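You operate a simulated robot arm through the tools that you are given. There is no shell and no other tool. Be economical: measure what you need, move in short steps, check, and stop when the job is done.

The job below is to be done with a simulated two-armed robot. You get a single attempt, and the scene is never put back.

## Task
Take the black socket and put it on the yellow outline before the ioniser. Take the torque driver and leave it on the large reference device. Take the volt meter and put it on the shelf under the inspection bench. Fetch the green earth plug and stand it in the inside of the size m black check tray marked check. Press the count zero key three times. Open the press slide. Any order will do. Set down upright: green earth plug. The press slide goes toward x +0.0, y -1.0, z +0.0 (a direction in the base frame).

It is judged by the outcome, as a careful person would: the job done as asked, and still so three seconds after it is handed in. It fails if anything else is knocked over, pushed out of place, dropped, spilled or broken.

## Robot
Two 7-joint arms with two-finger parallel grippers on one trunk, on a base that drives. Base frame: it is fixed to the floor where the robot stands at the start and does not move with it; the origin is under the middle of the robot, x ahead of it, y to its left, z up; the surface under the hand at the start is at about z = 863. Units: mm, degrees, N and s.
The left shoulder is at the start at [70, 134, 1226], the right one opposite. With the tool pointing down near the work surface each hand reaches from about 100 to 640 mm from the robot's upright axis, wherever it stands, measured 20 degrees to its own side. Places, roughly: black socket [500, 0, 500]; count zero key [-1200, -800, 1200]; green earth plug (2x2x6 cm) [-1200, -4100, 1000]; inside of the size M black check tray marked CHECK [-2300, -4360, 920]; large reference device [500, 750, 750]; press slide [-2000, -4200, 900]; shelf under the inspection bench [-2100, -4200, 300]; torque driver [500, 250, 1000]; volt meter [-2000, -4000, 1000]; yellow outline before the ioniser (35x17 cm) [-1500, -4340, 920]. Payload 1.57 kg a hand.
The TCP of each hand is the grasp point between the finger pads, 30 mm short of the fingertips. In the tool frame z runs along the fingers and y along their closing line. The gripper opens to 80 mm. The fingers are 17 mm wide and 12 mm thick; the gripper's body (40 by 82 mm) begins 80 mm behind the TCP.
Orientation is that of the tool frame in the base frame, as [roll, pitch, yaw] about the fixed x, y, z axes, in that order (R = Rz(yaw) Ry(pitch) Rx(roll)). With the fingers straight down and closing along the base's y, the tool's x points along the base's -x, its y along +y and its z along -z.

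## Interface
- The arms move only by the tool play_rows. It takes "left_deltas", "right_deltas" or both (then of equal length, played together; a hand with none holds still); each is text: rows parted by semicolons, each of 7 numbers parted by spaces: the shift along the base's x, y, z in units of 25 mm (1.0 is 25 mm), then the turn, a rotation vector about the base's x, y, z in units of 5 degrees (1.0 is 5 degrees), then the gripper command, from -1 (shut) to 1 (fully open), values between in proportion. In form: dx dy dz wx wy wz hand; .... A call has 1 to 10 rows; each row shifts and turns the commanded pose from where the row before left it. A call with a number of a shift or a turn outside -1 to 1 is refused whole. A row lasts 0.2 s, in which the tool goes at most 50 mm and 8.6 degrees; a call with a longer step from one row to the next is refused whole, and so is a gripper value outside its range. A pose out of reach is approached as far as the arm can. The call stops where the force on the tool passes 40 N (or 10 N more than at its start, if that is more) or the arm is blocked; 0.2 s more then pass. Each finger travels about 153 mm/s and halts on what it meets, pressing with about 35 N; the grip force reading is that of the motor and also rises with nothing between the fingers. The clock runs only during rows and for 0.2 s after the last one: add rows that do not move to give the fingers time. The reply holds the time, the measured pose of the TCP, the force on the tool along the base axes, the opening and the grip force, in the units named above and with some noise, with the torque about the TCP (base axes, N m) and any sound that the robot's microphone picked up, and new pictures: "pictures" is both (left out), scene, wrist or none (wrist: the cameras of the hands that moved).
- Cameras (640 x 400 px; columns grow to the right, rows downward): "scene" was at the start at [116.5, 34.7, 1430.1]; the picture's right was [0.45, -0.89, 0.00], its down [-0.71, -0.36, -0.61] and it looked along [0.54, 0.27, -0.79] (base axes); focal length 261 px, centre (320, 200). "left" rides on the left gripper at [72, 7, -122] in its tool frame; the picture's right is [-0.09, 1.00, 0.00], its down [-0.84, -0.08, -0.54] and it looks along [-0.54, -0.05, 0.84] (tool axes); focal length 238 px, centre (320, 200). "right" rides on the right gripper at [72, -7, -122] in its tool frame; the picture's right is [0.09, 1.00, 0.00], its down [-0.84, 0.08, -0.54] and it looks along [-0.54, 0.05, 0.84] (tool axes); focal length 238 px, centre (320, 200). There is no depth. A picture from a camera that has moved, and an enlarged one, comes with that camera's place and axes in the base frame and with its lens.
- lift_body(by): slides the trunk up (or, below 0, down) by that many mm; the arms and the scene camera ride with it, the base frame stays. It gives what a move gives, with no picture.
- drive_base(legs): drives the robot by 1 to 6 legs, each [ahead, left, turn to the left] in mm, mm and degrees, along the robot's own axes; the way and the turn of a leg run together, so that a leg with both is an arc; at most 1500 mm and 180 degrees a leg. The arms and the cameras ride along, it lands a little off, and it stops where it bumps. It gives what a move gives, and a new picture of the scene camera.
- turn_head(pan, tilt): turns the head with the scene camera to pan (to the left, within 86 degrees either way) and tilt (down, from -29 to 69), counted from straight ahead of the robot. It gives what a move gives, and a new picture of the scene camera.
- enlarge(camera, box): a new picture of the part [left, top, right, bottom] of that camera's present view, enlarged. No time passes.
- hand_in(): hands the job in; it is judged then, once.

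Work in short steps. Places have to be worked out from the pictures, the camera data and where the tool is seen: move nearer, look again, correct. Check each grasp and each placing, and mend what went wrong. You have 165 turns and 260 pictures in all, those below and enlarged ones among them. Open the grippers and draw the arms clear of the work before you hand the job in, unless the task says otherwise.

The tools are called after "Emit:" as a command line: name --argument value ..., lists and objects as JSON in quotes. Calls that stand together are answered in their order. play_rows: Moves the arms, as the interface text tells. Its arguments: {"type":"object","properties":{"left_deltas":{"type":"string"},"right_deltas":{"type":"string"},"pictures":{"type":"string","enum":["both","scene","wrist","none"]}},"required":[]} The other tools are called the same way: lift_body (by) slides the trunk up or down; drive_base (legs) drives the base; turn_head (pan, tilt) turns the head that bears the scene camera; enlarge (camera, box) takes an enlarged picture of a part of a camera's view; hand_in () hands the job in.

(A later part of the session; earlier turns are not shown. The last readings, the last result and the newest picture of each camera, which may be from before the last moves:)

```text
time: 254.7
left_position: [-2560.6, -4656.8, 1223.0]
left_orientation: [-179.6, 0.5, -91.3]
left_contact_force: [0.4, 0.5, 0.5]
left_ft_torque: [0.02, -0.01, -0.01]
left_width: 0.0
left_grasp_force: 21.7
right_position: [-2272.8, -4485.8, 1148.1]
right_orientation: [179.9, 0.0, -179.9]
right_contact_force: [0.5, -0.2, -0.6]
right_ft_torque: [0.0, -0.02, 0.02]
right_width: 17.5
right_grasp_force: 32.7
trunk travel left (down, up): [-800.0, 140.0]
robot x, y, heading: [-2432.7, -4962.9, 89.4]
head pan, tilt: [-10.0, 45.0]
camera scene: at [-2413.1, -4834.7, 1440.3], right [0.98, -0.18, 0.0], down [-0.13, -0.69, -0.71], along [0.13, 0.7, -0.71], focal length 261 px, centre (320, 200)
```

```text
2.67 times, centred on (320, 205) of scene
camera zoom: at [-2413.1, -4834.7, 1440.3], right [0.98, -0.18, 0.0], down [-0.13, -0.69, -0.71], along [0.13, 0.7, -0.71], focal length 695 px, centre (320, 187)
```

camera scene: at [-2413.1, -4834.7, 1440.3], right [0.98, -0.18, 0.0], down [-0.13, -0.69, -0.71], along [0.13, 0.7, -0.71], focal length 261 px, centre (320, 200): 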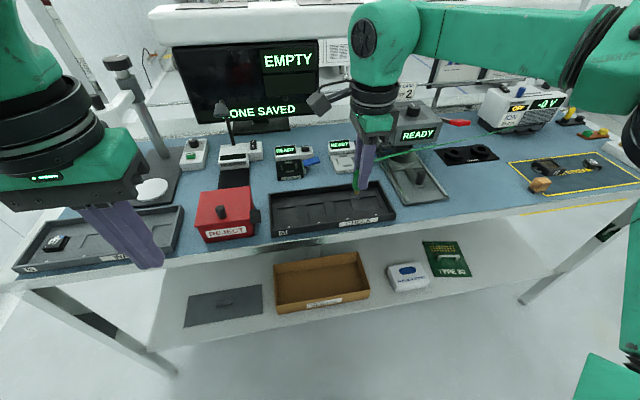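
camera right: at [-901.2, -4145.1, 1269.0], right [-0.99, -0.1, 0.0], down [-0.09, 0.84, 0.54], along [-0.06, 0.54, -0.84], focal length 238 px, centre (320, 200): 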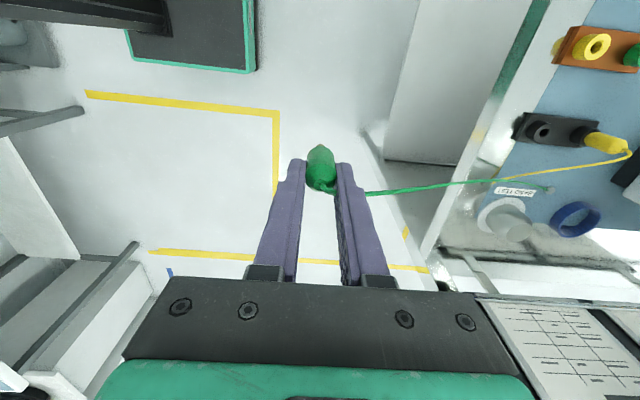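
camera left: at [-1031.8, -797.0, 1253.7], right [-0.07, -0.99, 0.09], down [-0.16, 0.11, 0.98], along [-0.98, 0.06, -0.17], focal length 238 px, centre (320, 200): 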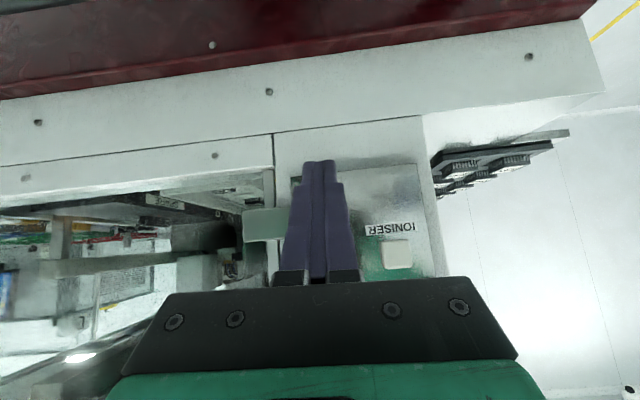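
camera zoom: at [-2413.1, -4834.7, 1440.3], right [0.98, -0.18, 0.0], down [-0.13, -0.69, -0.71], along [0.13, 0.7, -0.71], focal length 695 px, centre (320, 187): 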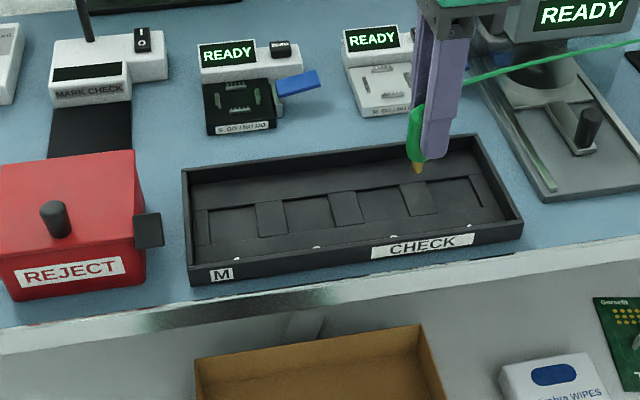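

Emit:
enlarge --camera "scene" --box '[330, 150, 394, 210]'

Emit:
enlarge --camera "right" --box '[270, 120, 370, 220]'

```text
6.67 times, centred on (362, 180) of scene
camera zoom: at [-2413.1, -4834.7, 1440.3], right [0.98, -0.18, 0.0], down [-0.13, -0.69, -0.71], along [0.13, 0.7, -0.71], focal length 1738 px, centre (40, 333)
```

zoom: 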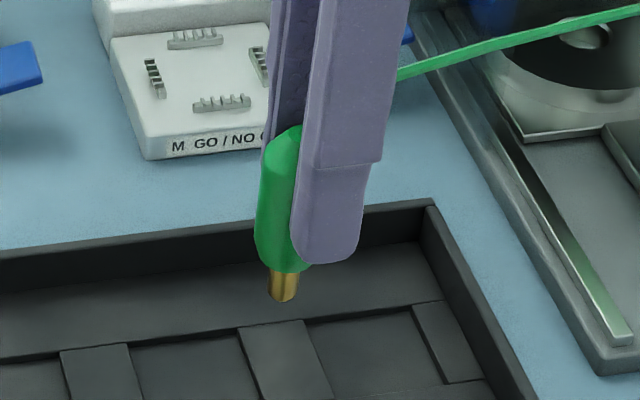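

```text
4.00 times, centred on (320, 170) of right
camera zoom: at [-2343.7, -4494.1, 1269.1], right [-0.1, 1.0, 0.0], down [0.84, 0.08, 0.54], along [0.54, 0.05, -0.84], focal length 953 px, centre (320, 320)
```

zoom: 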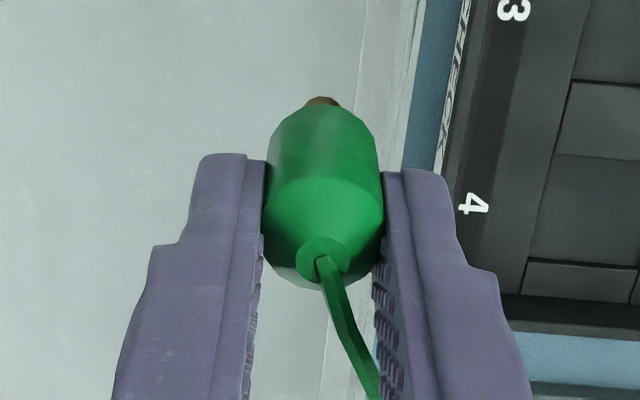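

The plug hangs about vertical with its gold stub down. I drive 110 mm nearer and view the pocket from the wrist.

Emit:
drive_base --legs '[[115, 0, 0]]'

Emit:
play_rows --right_deltas "0 0 -0.8 0 0 0 -1;0 0 -0.8 0 0 0 -1;0 0 0 0 0 0 -1" --pictures "both"

Emit:
enlarge --camera "scene" --box '[260, 160, 460, 285]'

```text
time: 255.9
left_position: [-2558.9, -4545.7, 1224.4]
left_orientation: [-179.6, 0.7, -91.4]
left_contact_force: [-0.5, -0.4, 0.3]
left_ft_torque: [0.01, 0.02, -0.03]
left_width: 0.0
left_grasp_force: 21.6
right_position: [-2270.5, -4376.7, 1148.2]
right_orientation: [179.7, -0.2, 180.0]
right_contact_force: [-0.8, -0.7, 0.1]
right_ft_torque: [0.0, 0.01, 0.0]
right_width: 17.6
right_grasp_force: 32.7
trunk travel left (down, up): [-800.0, 140.0]
robot x, y, heading: [-2424.0, -4852.3, 89.6]
head pan, tilt: [-10.0, 45.0]
camera scene: at [-2411.4, -4724.9, 1440.6], right [0.98, -0.19, 0.0], down [-0.13, -0.69, -0.71], along [0.13, 0.7, -0.71], focal length 261 px, centre (320, 200)
```

scene: 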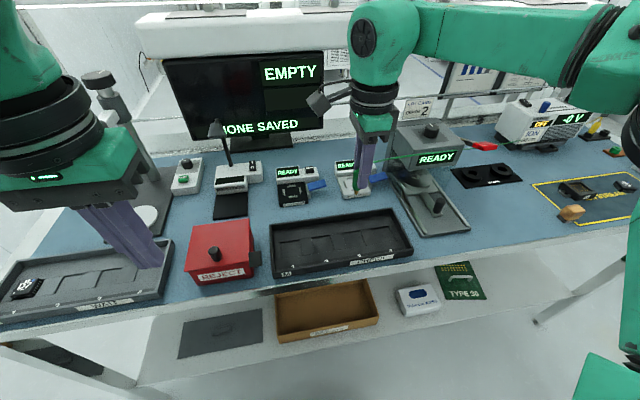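

```text
time: 256.7
left_position: [-2559.1, -4543.4, 1223.1]
left_orientation: [-179.6, 0.6, -91.4]
left_contact_force: [0.1, -0.4, -0.5]
left_ft_torque: [0.0, -0.05, -0.03]
left_width: 0.2
left_grasp_force: 21.1
right_position: [-2271.1, -4373.7, 1107.3]
right_orientation: [179.9, -0.1, -179.9]
right_contact_force: [0.1, 0.4, -0.8]
right_ft_torque: [0.01, 0.03, 0.0]
right_width: 17.8
right_grasp_force: 32.3
trunk travel left (down, up): [-800.0, 140.0]
robot x, y, heading: [-2425.3, -4854.3, 89.0]
head pan, tilt: [-10.0, 45.0]
camera scene: at [-2411.3, -4720.2, 1440.1], right [0.98, -0.18, 0.0], down [-0.13, -0.7, -0.71], along [0.13, 0.69, -0.71], focal length 261 px, centre (320, 200)
camera right: at [-2341.8, -4380.9, 1228.3], right [-0.09, 1.0, 0.0], down [0.84, 0.08, 0.54], along [0.54, 0.05, -0.84], focal length 238 px, centre (320, 200)
```

scene: 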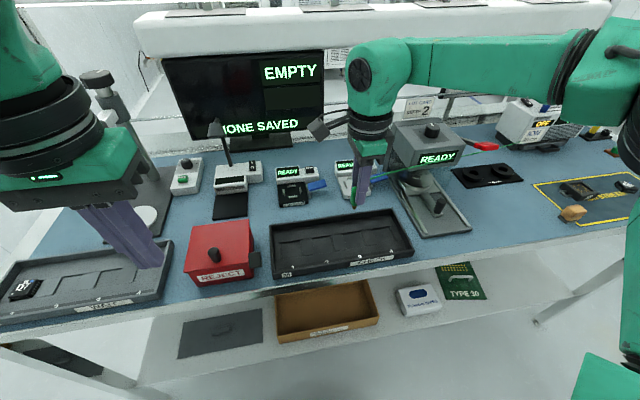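
right: 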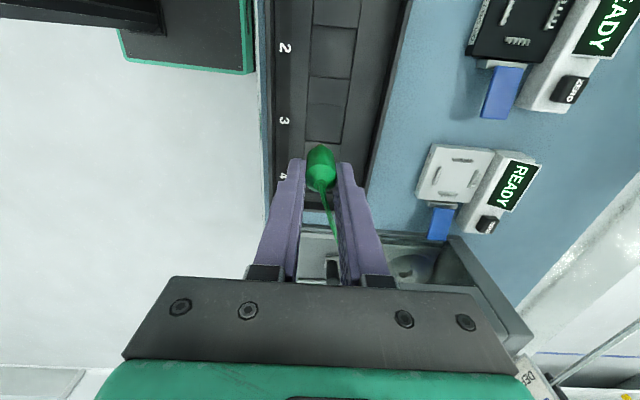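

```text
3.20 times, centred on (360, 222) of scene
camera zoom: at [-2411.3, -4720.2, 1440.1], right [0.98, -0.18, 0.0], down [-0.13, -0.7, -0.71], along [0.13, 0.69, -0.71], focal length 834 px, centre (192, 128)
```

zoom: 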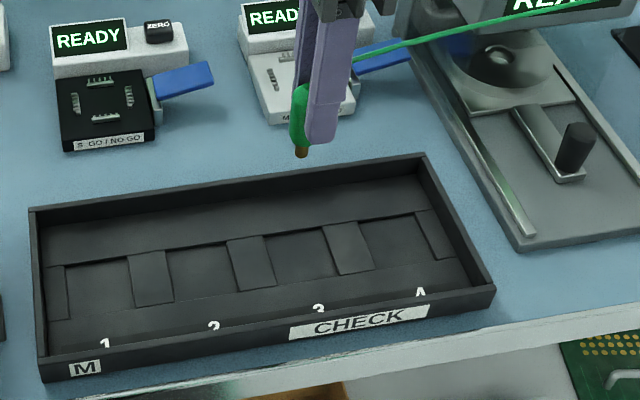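

Pocket 3's floor is at ≈(−2263, −4366). I align the plug over it and descend.

Emit:
play_rows --right_deltas "0.52 0.32 -0.6 0 0 0 -1;0 0 -0.9 0 0 0 -1;0 0 -0.9 0 0 0 -1;0 0 -0.9 0 0 0 -1;0 0 -0.6 0 0 0 -1;0 0 0 0 0 0 -1" --pictures "wrist"

Emit:
enlarge --camera "scene" --box '[280, 180, 430, 280]'

```text
time: 258.1
left_position: [-2559.3, -4543.0, 1222.9]
left_orientation: [-179.6, 0.5, -91.4]
left_contact_force: [0.1, 0.0, 0.6]
left_ft_torque: [0.01, 0.02, -0.02]
left_width: 0.0
left_grasp_force: 21.2
right_position: [-2257.7, -4366.8, 1010.0]
right_orientation: [179.8, 0.0, -180.0]
right_contact_force: [-0.1, 0.0, -0.4]
right_ft_torque: [-0.03, -0.03, -0.01]
right_width: 17.6
right_grasp_force: 32.8
trunk travel left (down, up): [-800.0, 140.0]
robot x, y, heading: [-2426.7, -4850.6, 89.4]
head pan, tilt: [-10.0, 45.0]
camera right: at [-2328.9, -4372.7, 1132.1], right [-0.09, 1.0, 0.0], down [0.84, 0.08, 0.54], along [0.54, 0.05, -0.84], focal length 238 px, centre (320, 200)
```

right: 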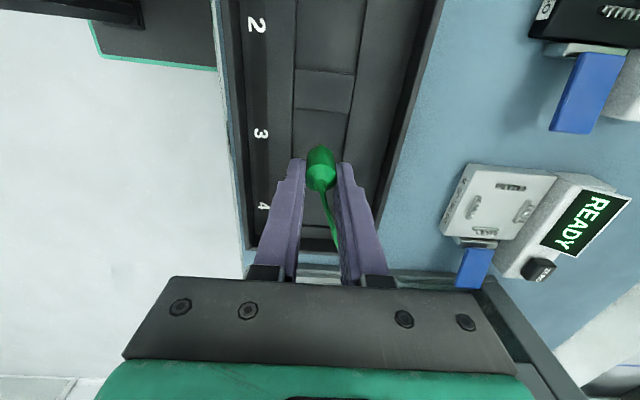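

```text
4.00 times, centred on (355, 230) of scene
camera zoom: at [-2411.4, -4721.8, 1440.3], right [0.98, -0.18, 0.0], down [-0.13, -0.69, -0.71], along [0.13, 0.69, -0.71], focal length 1043 px, centre (180, 80)
```

zoom: 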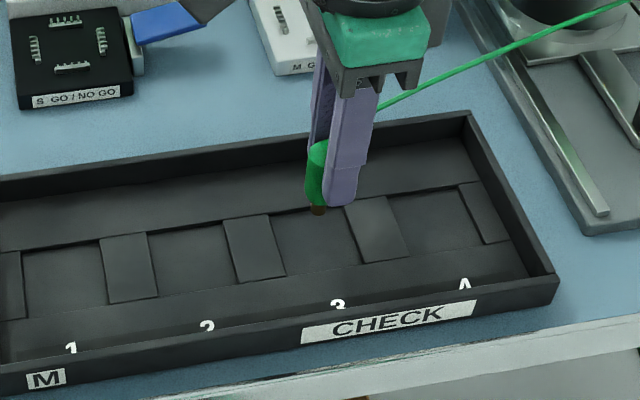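

Over pocket 3. Slow descent with force check.

Emit:
play_rows --right_deltas "0 0 -0.4 0 0 0 -1;0 0 -0.4 0 0 0 -1;0 0 -0.15 0 0 0 -1;0 0 -0.1 0 0 0 -1;0 0 0 0 0 0 -1" --pictures "none"

Emit:
enlarge --camera "scene" --box '[310, 180, 410, 260]'

```text
time: 259.3
left_position: [-2558.9, -4543.1, 1223.1]
left_orientation: [-179.5, 0.6, -91.5]
left_contact_force: [0.3, 0.3, -0.8]
left_ft_torque: [-0.04, 0.0, -0.03]
left_width: 0.2
left_grasp_force: 21.3
right_position: [-2255.7, -4364.6, 985.0]
right_orientation: [179.9, -0.1, -179.9]
right_contact_force: [-0.3, 0.3, 0.0]
right_ft_torque: [-0.04, 0.0, 0.0]
right_width: 17.2
right_grasp_force: 32.3
trunk travel left (down, up): [-800.0, 140.0]
robot x, y, heading: [-2425.4, -4851.0, 89.2]
head pan, tilt: [-10.0, 45.0]
```

```text
5.00 times, centred on (360, 220) of scene
camera zoom: at [-2411.2, -4721.4, 1440.2], right [0.98, -0.18, 0.0], down [-0.13, -0.69, -0.71], along [0.13, 0.69, -0.71], focal length 1304 px, centre (120, 100)
```

zoom: 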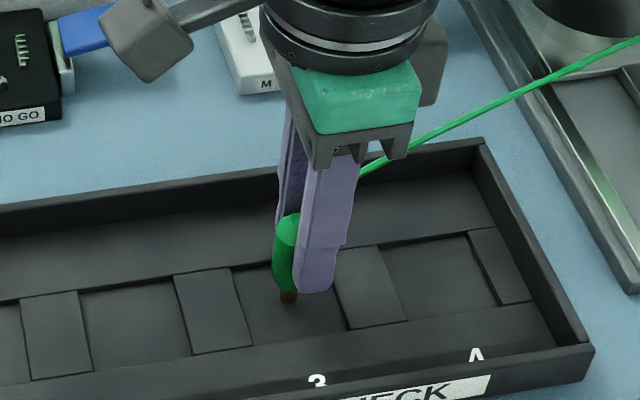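

Emit:
play_rows --right_deltas "0 0 -0.1 0 0 0 -1;0 0 -0.1 0 0 0 -1;0 0 -0.1 0 0 0 -1;0 0 0 0 0 0 -1" --pictures "none"

```text
time: 260.3
left_position: [-2558.9, -4545.5, 1223.1]
left_orientation: [-179.5, 0.7, -91.5]
left_contact_force: [0.5, 1.1, -0.1]
left_ft_torque: [-0.03, -0.01, -0.01]
left_width: 0.1
left_grasp_force: 20.8
right_position: [-2258.1, -4366.2, 980.2]
right_orientation: [179.6, -0.1, -179.8]
right_contact_force: [2.7, 5.6, 24.3]
right_ft_torque: [0.33, -0.07, -0.01]
right_width: 17.7
right_grasp_force: 32.1
trunk travel left (down, up): [-800.0, 140.0]
robot x, y, heading: [-2425.7, -4852.8, 89.2]
head pan, tilt: [-10.0, 45.0]
```

Contact (24 N). I relieve the pressing and open slowly.

Emit:
play_rows --right_deltas "0 0 0.06 0 0 0 -1;0 0 0 0 0 0 -1;0 0 0 0 0 0 -0.5;0 0 0 0 0 0 -0.4;0 0 0 0 0 0 -0.3;0 0 0 0 0 0 -0.2;0 0 0 0 0 0 -0.2" --pictures "wrist"

Emit:
enlarge --camera "scene" --box '[310, 180, 410, 260]'

```text
time: 261.9
left_position: [-2557.4, -4544.2, 1223.7]
left_orientation: [-179.6, 0.5, -91.4]
left_contact_force: [-0.3, 0.6, -0.4]
left_ft_torque: [0.01, 0.03, 0.02]
left_width: 0.1
left_grasp_force: 21.7
right_position: [-2257.9, -4363.6, 978.2]
right_orientation: [180.0, -0.2, -179.9]
right_contact_force: [0.4, 0.9, 0.4]
right_ft_torque: [0.03, 0.02, -0.01]
right_width: 32.2
right_grasp_force: 0.2
trunk travel left (down, up): [-800.0, 140.0]
robot x, y, heading: [-2426.2, -4851.4, 89.4]
head pan, tilt: [-10.0, 45.0]
camera right: at [-2329.0, -4372.6, 1099.7], right [-0.09, 1.0, 0.0], down [0.84, 0.08, 0.54], along [0.54, 0.05, -0.84], focal length 238 px, centre (320, 200)
```

right: 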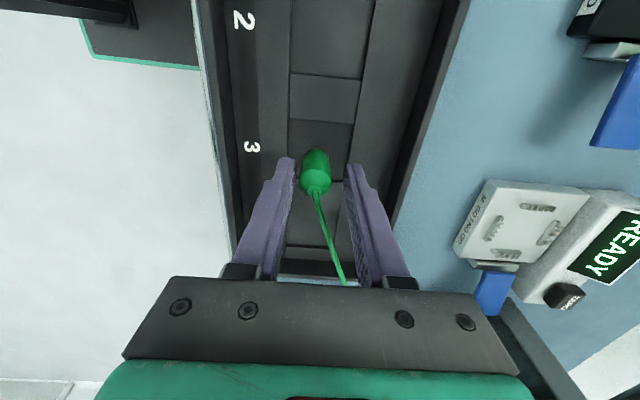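

```text
5.00 times, centred on (360, 220) of scene
camera zoom: at [-2411.4, -4721.7, 1440.3], right [0.98, -0.18, 0.0], down [-0.13, -0.69, -0.71], along [0.13, 0.69, -0.71], focal length 1304 px, centre (120, 100)
```

zoom: 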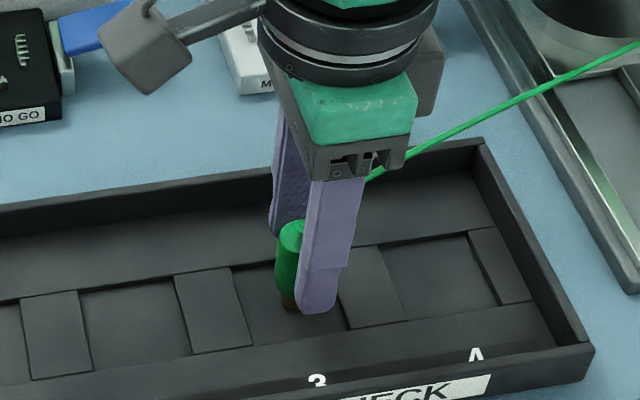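

The plug stands by itself. I open a bit more and rise straight up.

Emit:
play_rows --right_deltas "0 0 0 0 0 0 -0.1;0 0 0 0 0 0 0.1;0 0 0 0 0 0 0.1;0 0 0.3 0 0 0 0.1;0 0 0.6 0 0 0 0.1;0 0 1 0 0 0 0.1;0 0 1 0 0 0 0.1;0 0 1 0 0 0 0.1;0 0 1 0 0 0 0.1;0 0 0 0 0 0 0.1" --pictures "wrist"

Emit:
enlarge --camera "scene" --box '[310, 160, 410, 260]'

```text
time: 264.1
left_position: [-2558.6, -4542.9, 1223.2]
left_orientation: [-179.5, 0.5, -91.3]
left_contact_force: [-0.4, -0.2, 0.5]
left_ft_torque: [0.0, -0.01, -0.01]
left_width: 0.0
left_grasp_force: 21.6
right_position: [-2255.9, -4366.5, 1100.2]
right_orientation: [180.0, 0.0, -179.7]
right_contact_force: [-0.2, 0.8, 0.0]
right_ft_torque: [0.02, 0.01, 0.05]
right_width: 44.0
right_grasp_force: 0.1
trunk travel left (down, up): [-800.0, 140.0]
robot x, y, heading: [-2423.2, -4852.6, 89.5]
head pan, tilt: [-10.0, 45.0]
camera right: at [-2327.7, -4373.4, 1221.8], right [-0.09, 1.0, 0.0], down [0.84, 0.08, 0.54], along [0.54, 0.05, -0.84], focal length 238 px, centre (320, 200)
```

right: 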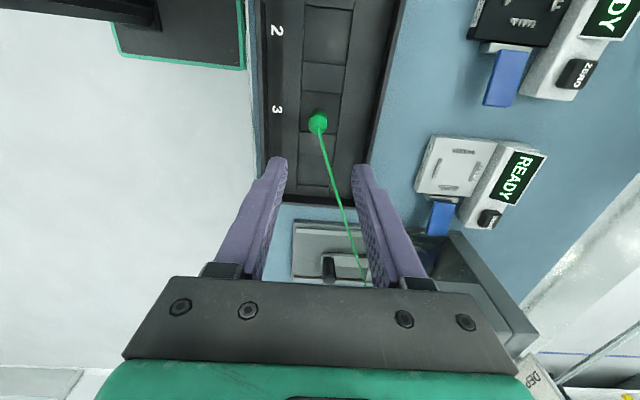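

```text
4.00 times, centred on (360, 210) of scene
camera zoom: at [-2411.2, -4721.3, 1440.2], right [0.98, -0.18, 0.0], down [-0.13, -0.7, -0.71], along [0.13, 0.69, -0.71], focal length 1043 px, centre (160, 160)
```

zoom: 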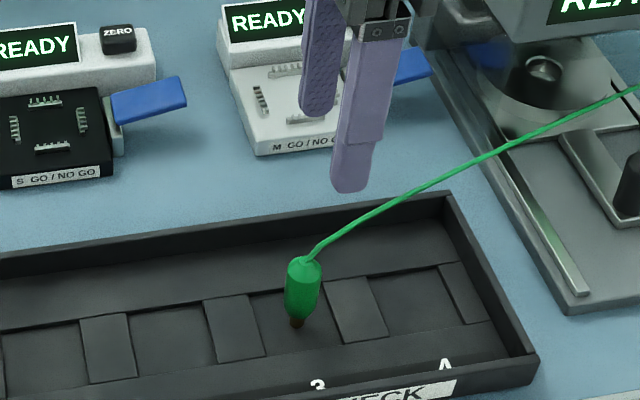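

The plug stands upright in the CHECK tray. Next the press slide: I lift/retract the right hand and move right for a closer look at the press.

Emit:
play_rows --right_deltas "0 0 1 0 0 0 0.1;0 -0.5 0.6 0 0 0 0.1;0 -1 0.4 0 0 0 0.1;0 -1 0 0 0 0 0.1;0 -1 0 0 0 0 0.1;0 -1 0 0 0 0 0.1" --pictures "none"

Emit:
drive_base --legs '[[0, -255, 0.5]]'

Emit:
turn_head --pan 0 --tilt 45

Emit:
enlarge --camera "scene" --box '[270, 90, 470, 240]'

```text
time: 265.5
left_position: [-2556.8, -4543.7, 1224.3]
left_orientation: [-179.7, 0.6, -91.5]
left_contact_force: [0.7, -1.0, -0.3]
left_ft_torque: [0.02, 0.01, 0.0]
left_width: 0.0
left_grasp_force: 20.9
right_position: [-2256.2, -4479.2, 1149.7]
right_orientation: [179.8, -0.1, -179.9]
right_contact_force: [-0.2, -0.3, -0.1]
right_ft_torque: [0.03, 0.0, 0.0]
right_width: 44.2
right_grasp_force: 0.0
trunk travel left (down, up): [-800.0, 140.0]
robot x, y, heading: [-2425.1, -4854.5, 89.4]
head pan, tilt: [-10.0, 45.0]
```

```text
time: 267.3
left_position: [-2308.6, -4545.9, 1222.7]
left_orientation: [-179.5, 0.5, -90.7]
left_contact_force: [-0.2, -0.2, 1.5]
left_ft_torque: [-0.03, -0.01, 0.0]
left_width: 0.0
left_grasp_force: 21.7
right_position: [-2007.3, -4477.4, 1149.3]
right_orientation: [180.0, 0.0, -179.1]
right_contact_force: [0.1, 1.0, -0.4]
right_ft_torque: [-0.02, 0.01, -0.02]
right_width: 44.1
right_grasp_force: 0.0
trunk travel left (down, up): [-800.0, 140.0]
robot x, y, heading: [-2170.8, -4855.0, 90.0]
head pan, tilt: [-10.0, 45.0]
camera scene: at [-2160.0, -4722.9, 1440.3], right [0.98, -0.17, 0.0], down [-0.12, -0.7, -0.71], along [0.12, 0.7, -0.71], focal length 261 px, centre (320, 200)
```

scene: 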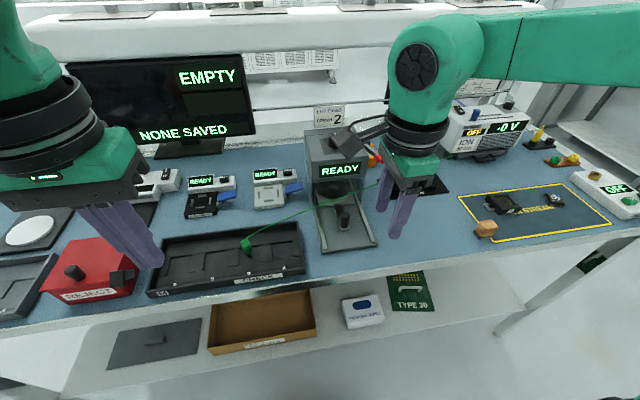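

```text
time: 268.0
left_position: [-2306.6, -4546.3, 1224.8]
left_orientation: [-179.7, 0.4, -90.7]
left_contact_force: [0.1, 0.2, 0.7]
left_ft_torque: [-0.01, 0.0, 0.01]
left_width: 0.0
left_grasp_force: 21.3
right_position: [-2005.5, -4476.6, 1148.7]
right_orientation: [179.9, -0.1, -179.2]
right_contact_force: [-0.3, -0.4, -0.6]
right_ft_torque: [0.0, 0.03, 0.04]
right_width: 44.3
right_grasp_force: 0.1
trunk travel left (down, up): [-800.0, 140.0]
robot x, y, heading: [-2173.8, -4854.6, 89.8]
head pan, tilt: [0.0, 45.0]
camera scene: at [-2171.2, -4721.6, 1440.3], right [1.0, 0.0, 0.0], down [0.0, -0.71, -0.71], along [0.0, 0.71, -0.71], focal length 261 px, centre (320, 200)
```

scene: 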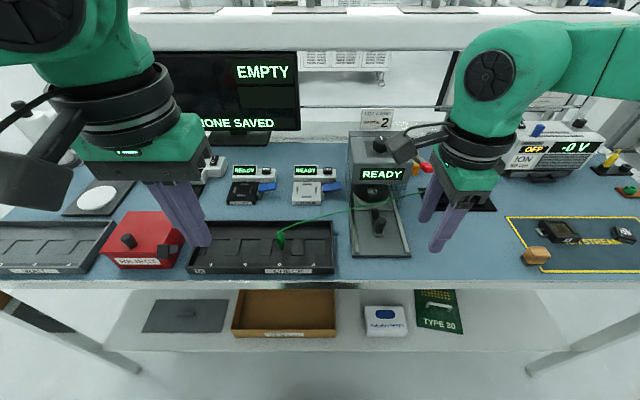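

```text
2.67 times, centred on (370, 165) of scene
camera zoom: at [-2171.2, -4721.6, 1440.3], right [1.0, 0.0, 0.0], down [0.0, -0.71, -0.71], along [0.0, 0.71, -0.71], focal length 695 px, centre (187, 293)
```

zoom: 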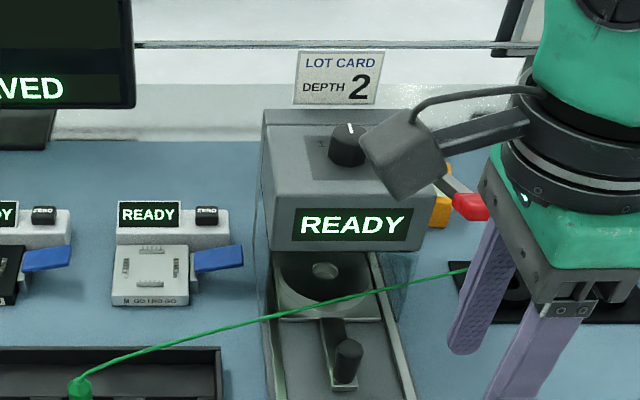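

The slide has a black knob handle at ≈(−2023, −4310). I bring the right hand near above it and look with the wrist camera.

Emit:
play_rows --right_deltas "-0.2 1 -0.5 0 0 0 0.3;-0.2 1 -0.5 0 0 0 0.4;-0.2 1 -0.5 0 0 0 0.5;-0.1 1 -0.5 0 0 0 0.5;0 0.8 -0.4 0 0 0 0.5;0 0 0 0 0 0 0.5" --pictures "both"

Emit:
enlarge --camera "scene" --box '[310, 140, 470, 270]'

```text
time: 269.4
left_position: [-2306.2, -4546.2, 1224.7]
left_orientation: [-179.7, 0.6, -90.7]
left_contact_force: [-0.1, -0.5, -0.5]
left_ft_torque: [0.02, -0.02, -0.02]
left_width: 0.0
left_grasp_force: 21.4
right_position: [-2022.0, -4357.3, 1091.0]
right_orientation: [179.8, -0.1, -179.1]
right_contact_force: [-0.9, 0.2, 0.7]
right_ft_torque: [0.02, -0.03, -0.01]
right_width: 60.1
right_grasp_force: 0.1
trunk travel left (down, up): [-800.0, 140.0]
robot x, y, heading: [-2168.8, -4857.3, 90.3]
head pan, tilt: [0.0, 45.0]
camera scene: at [-2171.5, -4722.4, 1440.3], right [1.0, 0.0, 0.0], down [0.0, -0.71, -0.71], along [0.0, 0.71, -0.71], focal length 261 px, centre (320, 200)
camera right: at [-2094.5, -4364.6, 1212.1], right [-0.11, 0.99, 0.0], down [0.84, 0.09, 0.54], along [0.54, 0.06, -0.84], focal length 238 px, centre (320, 200)
```

scene: 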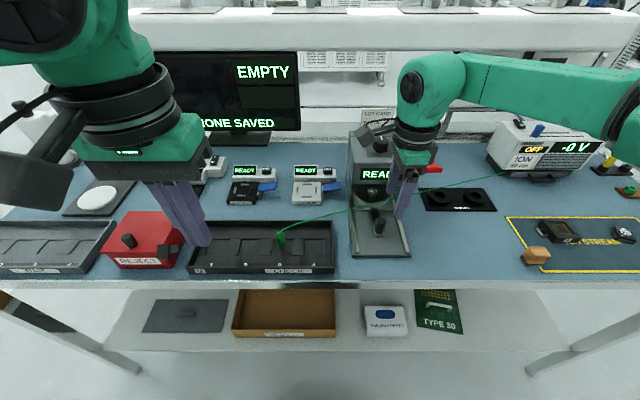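
right: 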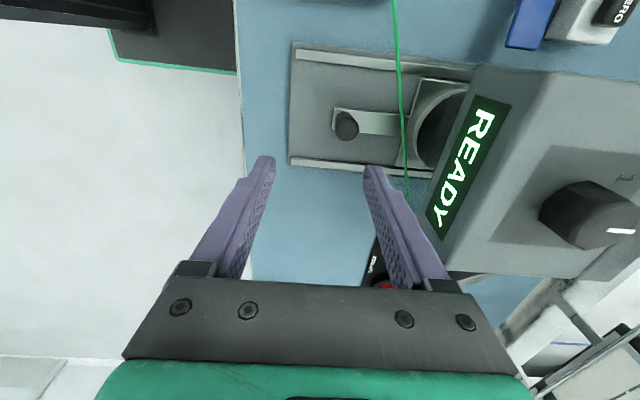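

```text
3.08 times, centred on (390, 205) of scene
camera zoom: at [-2171.5, -4722.4, 1440.3], right [1.0, 0.0, 0.0], down [0.0, -0.71, -0.71], along [0.0, 0.71, -0.71], focal length 802 px, centre (105, 185)
```

zoom: 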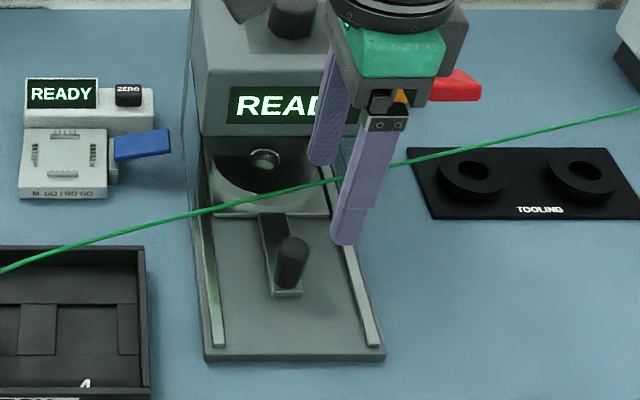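

Knob ≈(−2031, −4333), z 940–980. I descend over it and grip.

Emit:
play_rows --right_deltas "-0.36 0.96 -0.3 0 0 0 0.5;0 0 -1 0 0 0 0.5;0 0 -1 0 0 0 0.5;0 0 -1 0 0 0 0.5;0 0 0 0 0 0 0.5" --pictures "wrist"

Emit:
enlarge --camera "scene" --box '[330, 160, 450, 270]'

```text
time: 270.6
left_position: [-2306.9, -4548.0, 1225.1]
left_orientation: [-179.5, 0.6, -90.7]
left_contact_force: [-0.2, 0.3, -0.5]
left_ft_torque: [-0.02, -0.01, 0.02]
left_width: 0.0
left_grasp_force: 21.2
right_position: [-2019.3, -4351.3, 1013.5]
right_orientation: [179.5, -0.2, -179.2]
right_contact_force: [1.9, 2.0, 10.4]
right_ft_torque: [0.36, -0.05, -0.09]
right_width: 61.5
right_grasp_force: 0.4
right hand out of reach, approached as far as the arm can: row 1, 3, 4
trunk travel left (down, up): [-800.0, 140.0]
robot x, y, heading: [-2172.1, -4854.4, 90.2]
head pan, tilt: [0.0, 45.0]
camera right: at [-2090.3, -4360.5, 1133.3], right [-0.11, 0.99, 0.01], down [0.84, 0.08, 0.54], along [0.54, 0.07, -0.84], focal length 238 px, centre (320, 200)
```

right: 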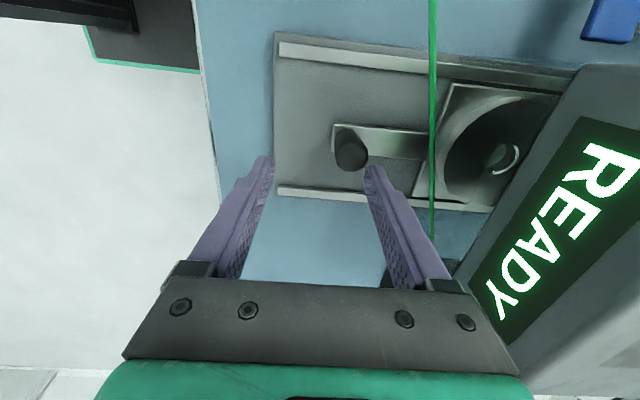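

```text
3.64 times, centred on (390, 215) of scene
camera zoom: at [-2171.9, -4723.4, 1440.6], right [1.0, 0.0, 0.0], down [0.0, -0.71, -0.71], along [0.0, 0.71, -0.71], focal length 948 px, centre (66, 146)
```

zoom: 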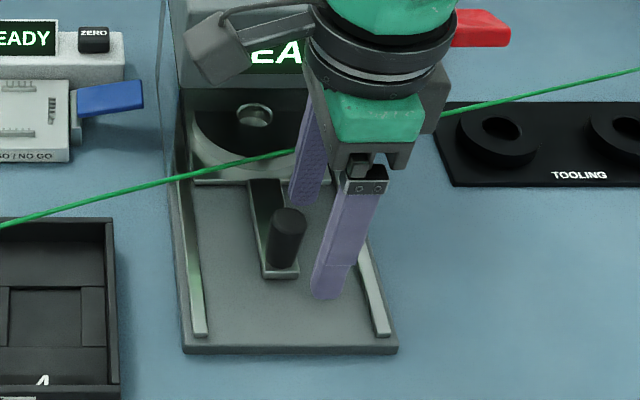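

A finger tip touched the knob and the arm is at its reach limit. I rise, drive 60 mm closer, and re-approach.

Emit:
play_rows --right_deltas "0 0 1 0 0 0 0.5;0 0 1 0 0 0 0.6;0 0 0 0 0 0 0.6" --pictures "none"

Emit:
drive_base --legs '[[50, 0, 0]]'

Emit:
play_rows --right_deltas "0 0 0 0 0 0 0.6" --pictures "wrist"

```text
time: 271.4
left_position: [-2306.0, -4545.4, 1223.5]
left_orientation: [-179.7, 0.6, -90.6]
left_contact_force: [0.5, -0.2, -0.4]
left_ft_torque: [0.0, -0.03, 0.01]
left_width: 0.0
left_grasp_force: 21.2
right_position: [-2018.9, -4350.4, 1059.5]
right_orientation: [179.8, -0.1, -179.2]
right_contact_force: [-0.2, 0.2, 0.3]
right_ft_torque: [0.02, 0.02, 0.02]
right_width: 63.9
right_grasp_force: 0.1
trunk travel left (down, up): [-800.0, 140.0]
robot x, y, heading: [-2169.6, -4852.2, 89.8]
head pan, tilt: [0.0, 45.0]
```

```text
time: 272.4
left_position: [-2306.4, -4496.9, 1224.6]
left_orientation: [-179.6, 0.7, -90.8]
left_contact_force: [0.3, 0.1, -0.3]
left_ft_torque: [0.0, -0.03, 0.01]
left_width: 0.0
left_grasp_force: 21.6
right_position: [-2018.8, -4302.4, 1061.2]
right_orientation: [179.7, -0.1, -179.2]
right_contact_force: [-0.1, -6.0, 3.7]
right_ft_torque: [0.19, -0.06, -0.06]
right_width: 62.0
right_grasp_force: 0.1
trunk travel left (down, up): [-800.0, 140.0]
robot x, y, heading: [-2173.0, -4805.8, 90.0]
head pan, tilt: [0.0, 45.0]
camera scene: at [-2171.4, -4673.5, 1440.5], right [1.0, 0.0, 0.0], down [0.0, -0.71, -0.71], along [0.0, 0.71, -0.71], focal length 261 px, centre (320, 200)
```

scene: 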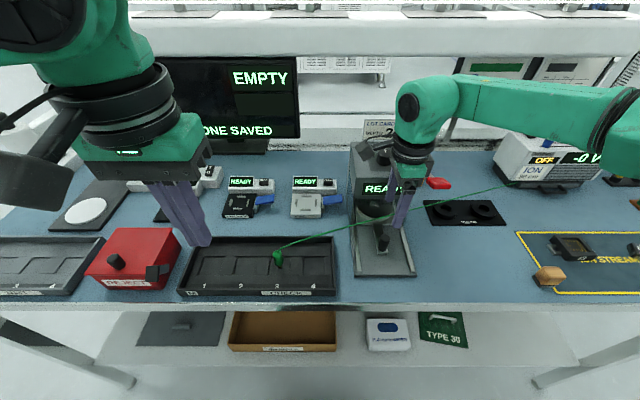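

```text
time: 272.8
left_position: [-2305.4, -4497.9, 1224.9]
left_orientation: [-179.7, 0.6, -90.7]
left_contact_force: [0.3, -0.2, 1.0]
left_ft_torque: [0.03, 0.01, 0.01]
left_width: 0.2
left_grasp_force: 21.8
right_position: [-2018.9, -4303.2, 1061.7]
right_orientation: [179.8, -0.2, -179.2]
right_contact_force: [0.0, -2.4, 0.3]
right_ft_torque: [0.03, -0.02, 0.03]
right_width: 62.7
right_grasp_force: 0.0
trunk travel left (down, up): [-800.0, 140.0]
robot x, y, heading: [-2171.8, -4801.6, 90.2]
head pan, tilt: [0.0, 45.0]
camera right: at [-2090.5, -4311.5, 1182.7], right [-0.11, 0.99, 0.01], down [0.84, 0.09, 0.54], along [0.54, 0.06, -0.84], focal length 238 px, centre (320, 200)
```

right: 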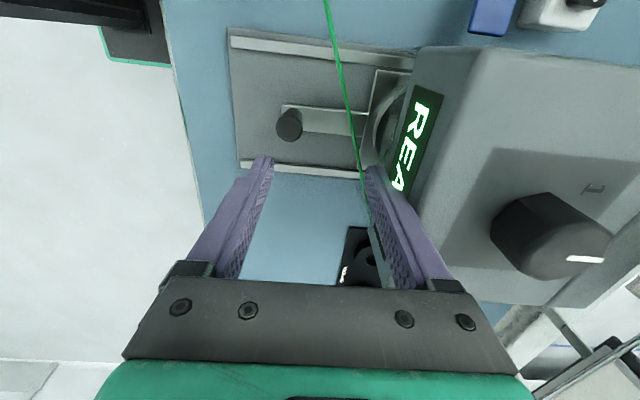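

The +y finger lightly touches the press head; I move back −y over the knob (−2034, −4333) first.

Emit:
play_rows --right_deltas "0 -0.9 0 0 0 0 0.5;-0.6 -0.3 0 0 0 0 0.5;0 0 -0.8 0 0 0 0.5;0 0 -0.8 0 0 0 0.5;0 0 0 0 0 0 0.5" --pictures "wrist"

```text
time: 274.0
left_position: [-2306.3, -4496.3, 1224.0]
left_orientation: [-179.7, 0.6, -90.8]
left_contact_force: [-0.8, -0.7, 0.1]
left_ft_torque: [-0.01, -0.01, -0.02]
left_width: 0.0
left_grasp_force: 21.4
right_position: [-2034.6, -4333.0, 1020.1]
right_orientation: [179.9, 0.0, -179.2]
right_contact_force: [0.6, -0.3, -0.3]
right_ft_torque: [0.01, 0.02, -0.02]
right_width: 59.8
right_grasp_force: 0.1
trunk travel left (down, up): [-800.0, 140.0]
robot x, y, heading: [-2175.5, -4803.8, 90.0]
head pan, tilt: [0.0, 45.0]
camera right: at [-2106.2, -4341.2, 1141.5], right [-0.11, 0.99, 0.0], down [0.84, 0.09, 0.54], along [0.54, 0.06, -0.84], focal length 238 px, centre (320, 200)
```

right: 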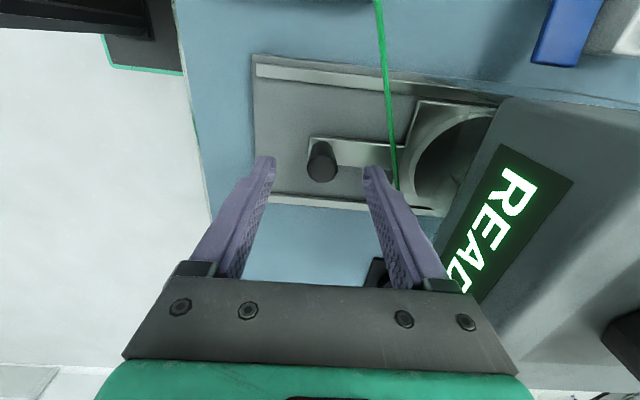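

Centred over the knob. Descend 46 mm and close.

Emit:
play_rows --right_deltas "0 0 -0.7 0 0 0 0.5;0 0 -0.7 0 0 0 0.5;0 0 -0.4 0 0 0 0.5;0 0 0 0 0 0 0.2;0 0 0 0 0 0 -0.4;0 0 0 0 0 0 -1;0 0 0 0 0 0 -1" --pictures "wrist"

```text
time: 275.6
left_position: [-2307.5, -4494.8, 1224.0]
left_orientation: [-179.7, 0.5, -90.7]
left_contact_force: [-0.3, 0.8, 0.0]
left_ft_torque: [-0.03, 0.01, -0.01]
left_width: 0.0
left_grasp_force: 21.4
right_position: [-2034.0, -4332.1, 974.1]
right_orientation: [179.7, -0.1, -179.1]
right_contact_force: [-0.6, 1.1, -0.5]
right_ft_torque: [0.08, 0.03, 0.0]
right_width: 23.7
right_grasp_force: 35.4
trunk travel left (down, up): [-800.0, 140.0]
robot x, y, heading: [-2171.0, -4802.2, 89.9]
head pan, tilt: [0.0, 45.0]
camera right: at [-2105.4, -4339.4, 1096.5], right [-0.11, 0.99, 0.0], down [0.84, 0.09, 0.54], along [0.54, 0.06, -0.84], focal length 238 px, centre (320, 200)
```

right: 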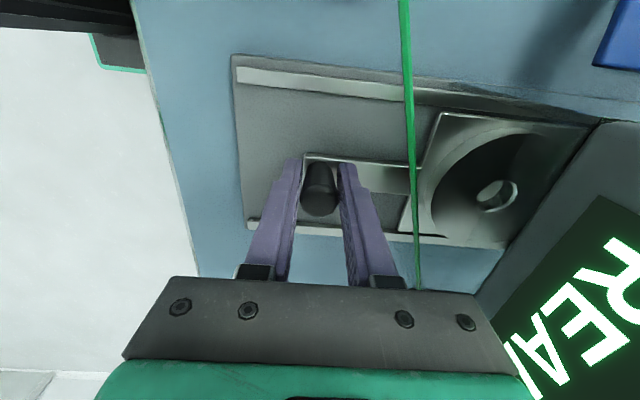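

Knob gripped. Pull toward −y.

Emit:
play_rows --right_deltas "0 -0.5 0 0 0 0 -1;0 -0.5 0 0 0 0 -1;0 -0.5 0 0 0 0 -1;0 -0.5 0 0 0 0 -1;0 0 0 0 0 0 -1" --pictures "wrist"

```text
time: 276.8
left_position: [-2307.1, -4493.7, 1222.9]
left_orientation: [-179.6, 0.4, -90.7]
left_contact_force: [-0.3, 0.2, 0.1]
left_ft_torque: [-0.01, -0.02, 0.03]
left_width: 0.3
left_grasp_force: 21.1
right_position: [-2034.5, -4380.4, 975.9]
right_orientation: [-179.8, -0.2, -179.2]
right_contact_force: [-8.8, -0.6, -17.1]
right_ft_torque: [-0.01, 0.29, 0.07]
right_width: 23.5
right_grasp_force: 35.6
trunk travel left (down, up): [-800.0, 140.0]
robot x, y, heading: [-2168.9, -4802.9, 90.4]
head pan, tilt: [0.0, 45.0]
camera right: at [-2105.5, -4388.2, 1096.6], right [-0.11, 0.99, 0.0], down [0.84, 0.09, 0.54], along [0.54, 0.06, -0.84], focal length 238 px, centre (320, 200)
```

right: 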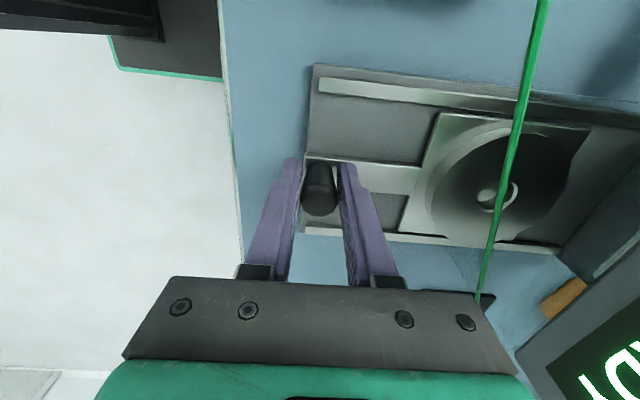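

The slide follows. I keep pulling until it stops.

Emit:
play_rows --right_deltas "0 -0.5 -0.04 0 0 0 -1;0 -0.5 0 0 0 0 -1;0 -0.5 0 0 0 0 -1;0 -0.5 0 0 0 0 -1;0 -0.5 0 0 0 0 -1;0 -0.5 0 0 0 0 -1;0 0 0 0 0 0 -1" --pictures "wrist"

```text
time: 278.2
left_position: [-2308.2, -4488.7, 1220.9]
left_orientation: [-179.6, 0.3, -90.6]
left_contact_force: [1.3, -1.3, -0.7]
left_ft_torque: [0.04, 0.01, 0.03]
left_width: 0.0
left_grasp_force: 21.5
right_position: [-2034.4, -4440.1, 976.1]
right_orientation: [178.4, -0.4, -179.1]
right_contact_force: [-4.4, 26.2, -20.4]
right_ft_torque: [-0.17, 0.14, 0.15]
right_width: 23.9
right_grasp_force: 35.8
trunk travel left (down, up): [-800.0, 140.0]
robot x, y, heading: [-2169.4, -4807.0, 89.9]
head pan, tilt: [0.0, 45.0]
stopped in row 7 (right hand): the force on the tool passed its limit at 42 N (the readings are from after the stop); the commanded pose is now the measured one
camera right: at [-2104.6, -4451.1, 1097.5], right [-0.11, 0.99, 0.03], down [0.84, 0.07, 0.54], along [0.53, 0.08, -0.84], focal length 238 px, centre (320, 200)
```

right: 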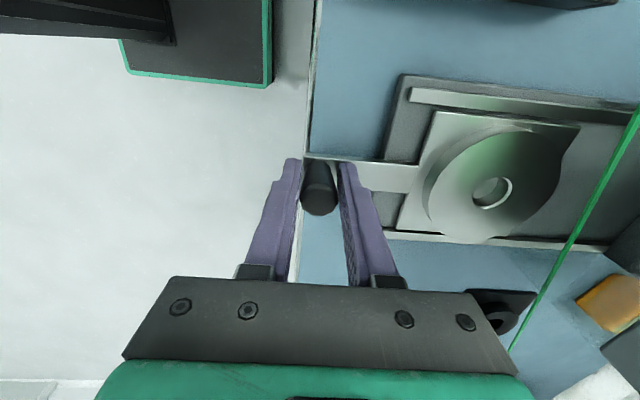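

It reached its end stop (~108 mm travel). I release and lift clear.

Emit:
play_rows --right_deltas "0 0.06 0 0 0 0 -1;0 0 0 0 0 0 -0.2;0 0 0 0 0 0 0.2;0 0 0.5 0 0 0 0.2;0 0 1 0 0 0 0.2;0 0 1 0 0 0 0.2;0 0 1 0 0 0 0.2;0 0 1 0 0 0 0.2;0 0 0 0 0 0 0.2" --pictures "scene"

Emit:
enlarge --camera "scene" --box '[300, 120, 500, 290]'

```text
time: 280.2
left_position: [-2307.6, -4495.2, 1223.8]
left_orientation: [-179.7, 0.5, -90.6]
left_contact_force: [0.1, 0.0, -0.4]
left_ft_torque: [-0.04, 0.0, 0.01]
left_width: 0.0
left_grasp_force: 21.8
right_position: [-2033.1, -4446.5, 1090.9]
right_orientation: [178.7, -0.3, -179.2]
right_contact_force: [-1.6, 0.3, -0.1]
right_ft_torque: [-0.04, -0.02, 0.02]
right_width: 47.9
right_grasp_force: 0.0
trunk travel left (down, up): [-800.0, 140.0]
robot x, y, heading: [-2171.5, -4802.3, 90.4]
head pan, tilt: [0.0, 45.0]
camera scene: at [-2171.6, -4670.2, 1440.2], right [1.0, 0.0, 0.0], down [0.0, -0.71, -0.71], along [0.0, 0.71, -0.71], focal length 261 px, centre (320, 200)
```

scene: 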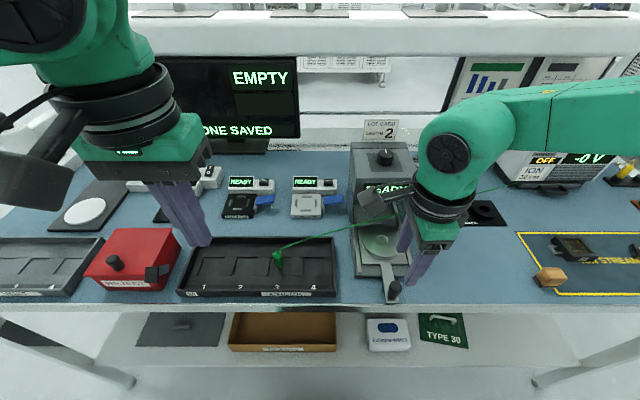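

```text
2.35 times, centred on (400, 205) of scene
camera zoom: at [-2171.6, -4670.2, 1440.2], right [1.0, 0.0, 0.0], down [0.0, -0.71, -0.71], along [0.0, 0.71, -0.71], focal length 614 px, centre (132, 188)
```

zoom: 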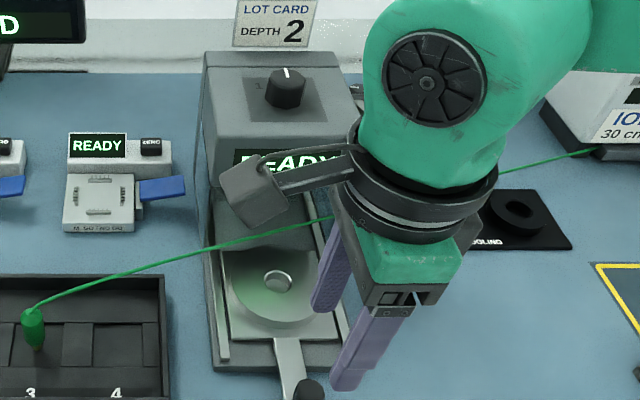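

The slide is open. Now I look for the volt meter; I retract the right hand and view the area behind the press.

Emit:
play_rows --right_deltas "0 -0.8 1 0 0 0 0.2;0 -0.8 1 0 0 0 0.2;0 -0.8 1 0 0 0 0.2;0 -0.8 1 0 0 0 0.2;0 0 0 0 0 0 0.2" --pictures "none"

Emit:
drive_base --legs '[[-60, 0, 0], [0, -200, 0]]'

Emit:
turn_head --pan 5 --tilt 35

Emit:
enlarge --camera "scene" --box '[220, 100, 460, 250]'

```text
time: 281.4
left_position: [-2308.3, -4494.4, 1223.3]
left_orientation: [-179.6, 0.5, -90.6]
left_contact_force: [-0.3, -0.2, 1.1]
left_ft_torque: [0.02, -0.01, 0.02]
left_width: 0.1
left_grasp_force: 21.4
right_position: [-2032.9, -4528.5, 1192.8]
right_orientation: [178.7, -0.3, -179.2]
right_contact_force: [0.0, -0.7, 0.3]
right_ft_torque: [-0.02, -0.02, -0.02]
right_width: 48.1
right_grasp_force: 0.0
trunk travel left (down, up): [-800.0, 140.0]
robot x, y, heading: [-2171.9, -4802.7, 90.1]
head pan, tilt: [0.0, 45.0]
```

```text
time: 283.6
left_position: [-2109.4, -4555.0, 1223.5]
left_orientation: [-179.5, 0.4, -90.6]
left_contact_force: [-0.2, 0.7, 0.8]
left_ft_torque: [0.0, -0.02, 0.02]
left_width: 0.0
left_grasp_force: 21.2
right_position: [-1835.3, -4588.1, 1191.4]
right_orientation: [178.8, 0.0, -179.2]
right_contact_force: [0.1, 1.0, -0.9]
right_ft_torque: [-0.03, -0.01, 0.01]
right_width: 47.8
right_grasp_force: 0.1
trunk travel left (down, up): [-800.0, 140.0]
robot x, y, heading: [-1971.5, -4863.1, 90.4]
head pan, tilt: [0.0, 45.0]
camera scene: at [-1974.5, -4730.2, 1440.1], right [1.0, 0.0, 0.0], down [0.0, -0.71, -0.71], along [0.0, 0.71, -0.71], focal length 261 px, centre (320, 200)
```

scene: 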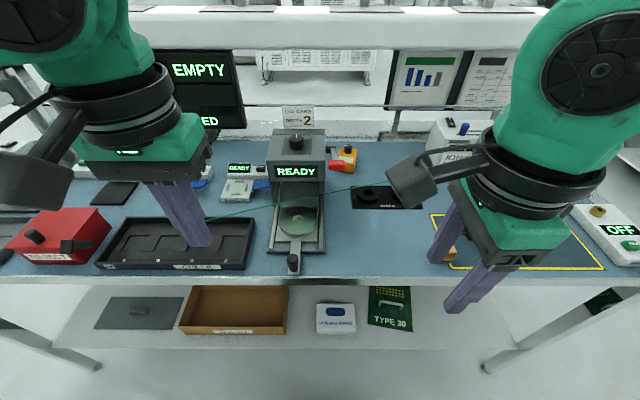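

```text
time: 284.3
left_position: [-2105.4, -4555.9, 1223.8]
left_orientation: [-179.7, 0.6, -90.6]
left_contact_force: [-0.1, -0.2, 0.3]
left_ft_torque: [0.01, 0.02, 0.01]
left_width: 0.0
left_grasp_force: 21.3
right_position: [-1830.9, -4587.9, 1191.4]
right_orientation: [178.7, -0.3, -179.3]
right_contact_force: [0.2, 0.2, -0.4]
right_ft_torque: [-0.02, 0.01, 0.03]
right_width: 47.8
right_grasp_force: 0.0
trunk travel left (down, up): [-800.0, 140.0]
robot x, y, heading: [-1971.8, -4866.0, 90.0]
head pan, tilt: [5.0, 35.0]
camera scene: at [-1978.0, -4724.8, 1455.0], right [1.0, 0.09, 0.0], down [0.05, -0.57, -0.82], along [-0.07, 0.82, -0.57], focal length 261 px, centre (320, 200)
```

scene: 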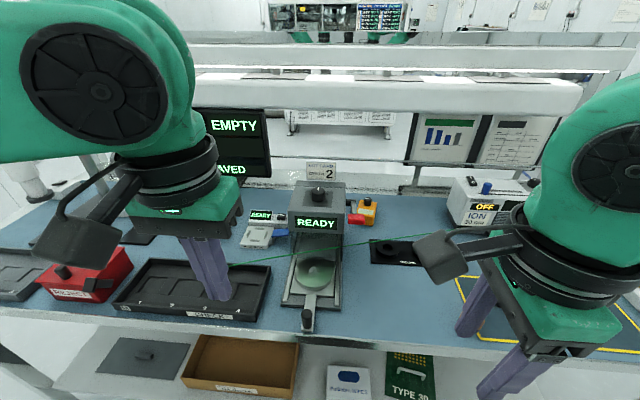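

```text
2.67 times, centred on (340, 175) of scene
camera zoom: at [-1978.0, -4724.8, 1455.0], right [1.0, 0.09, 0.0], down [0.05, -0.57, -0.82], along [-0.07, 0.82, -0.57], focal length 695 px, centre (267, 267)
```

zoom: 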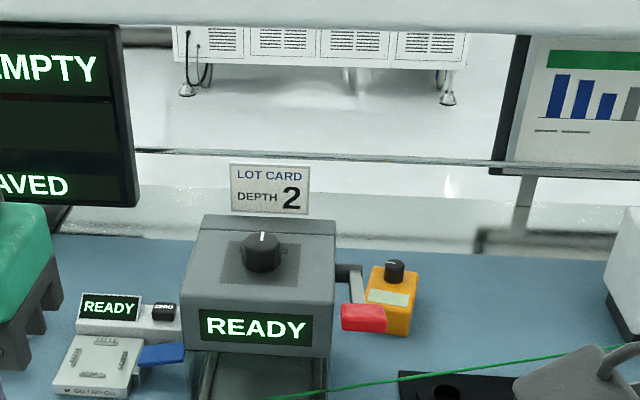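

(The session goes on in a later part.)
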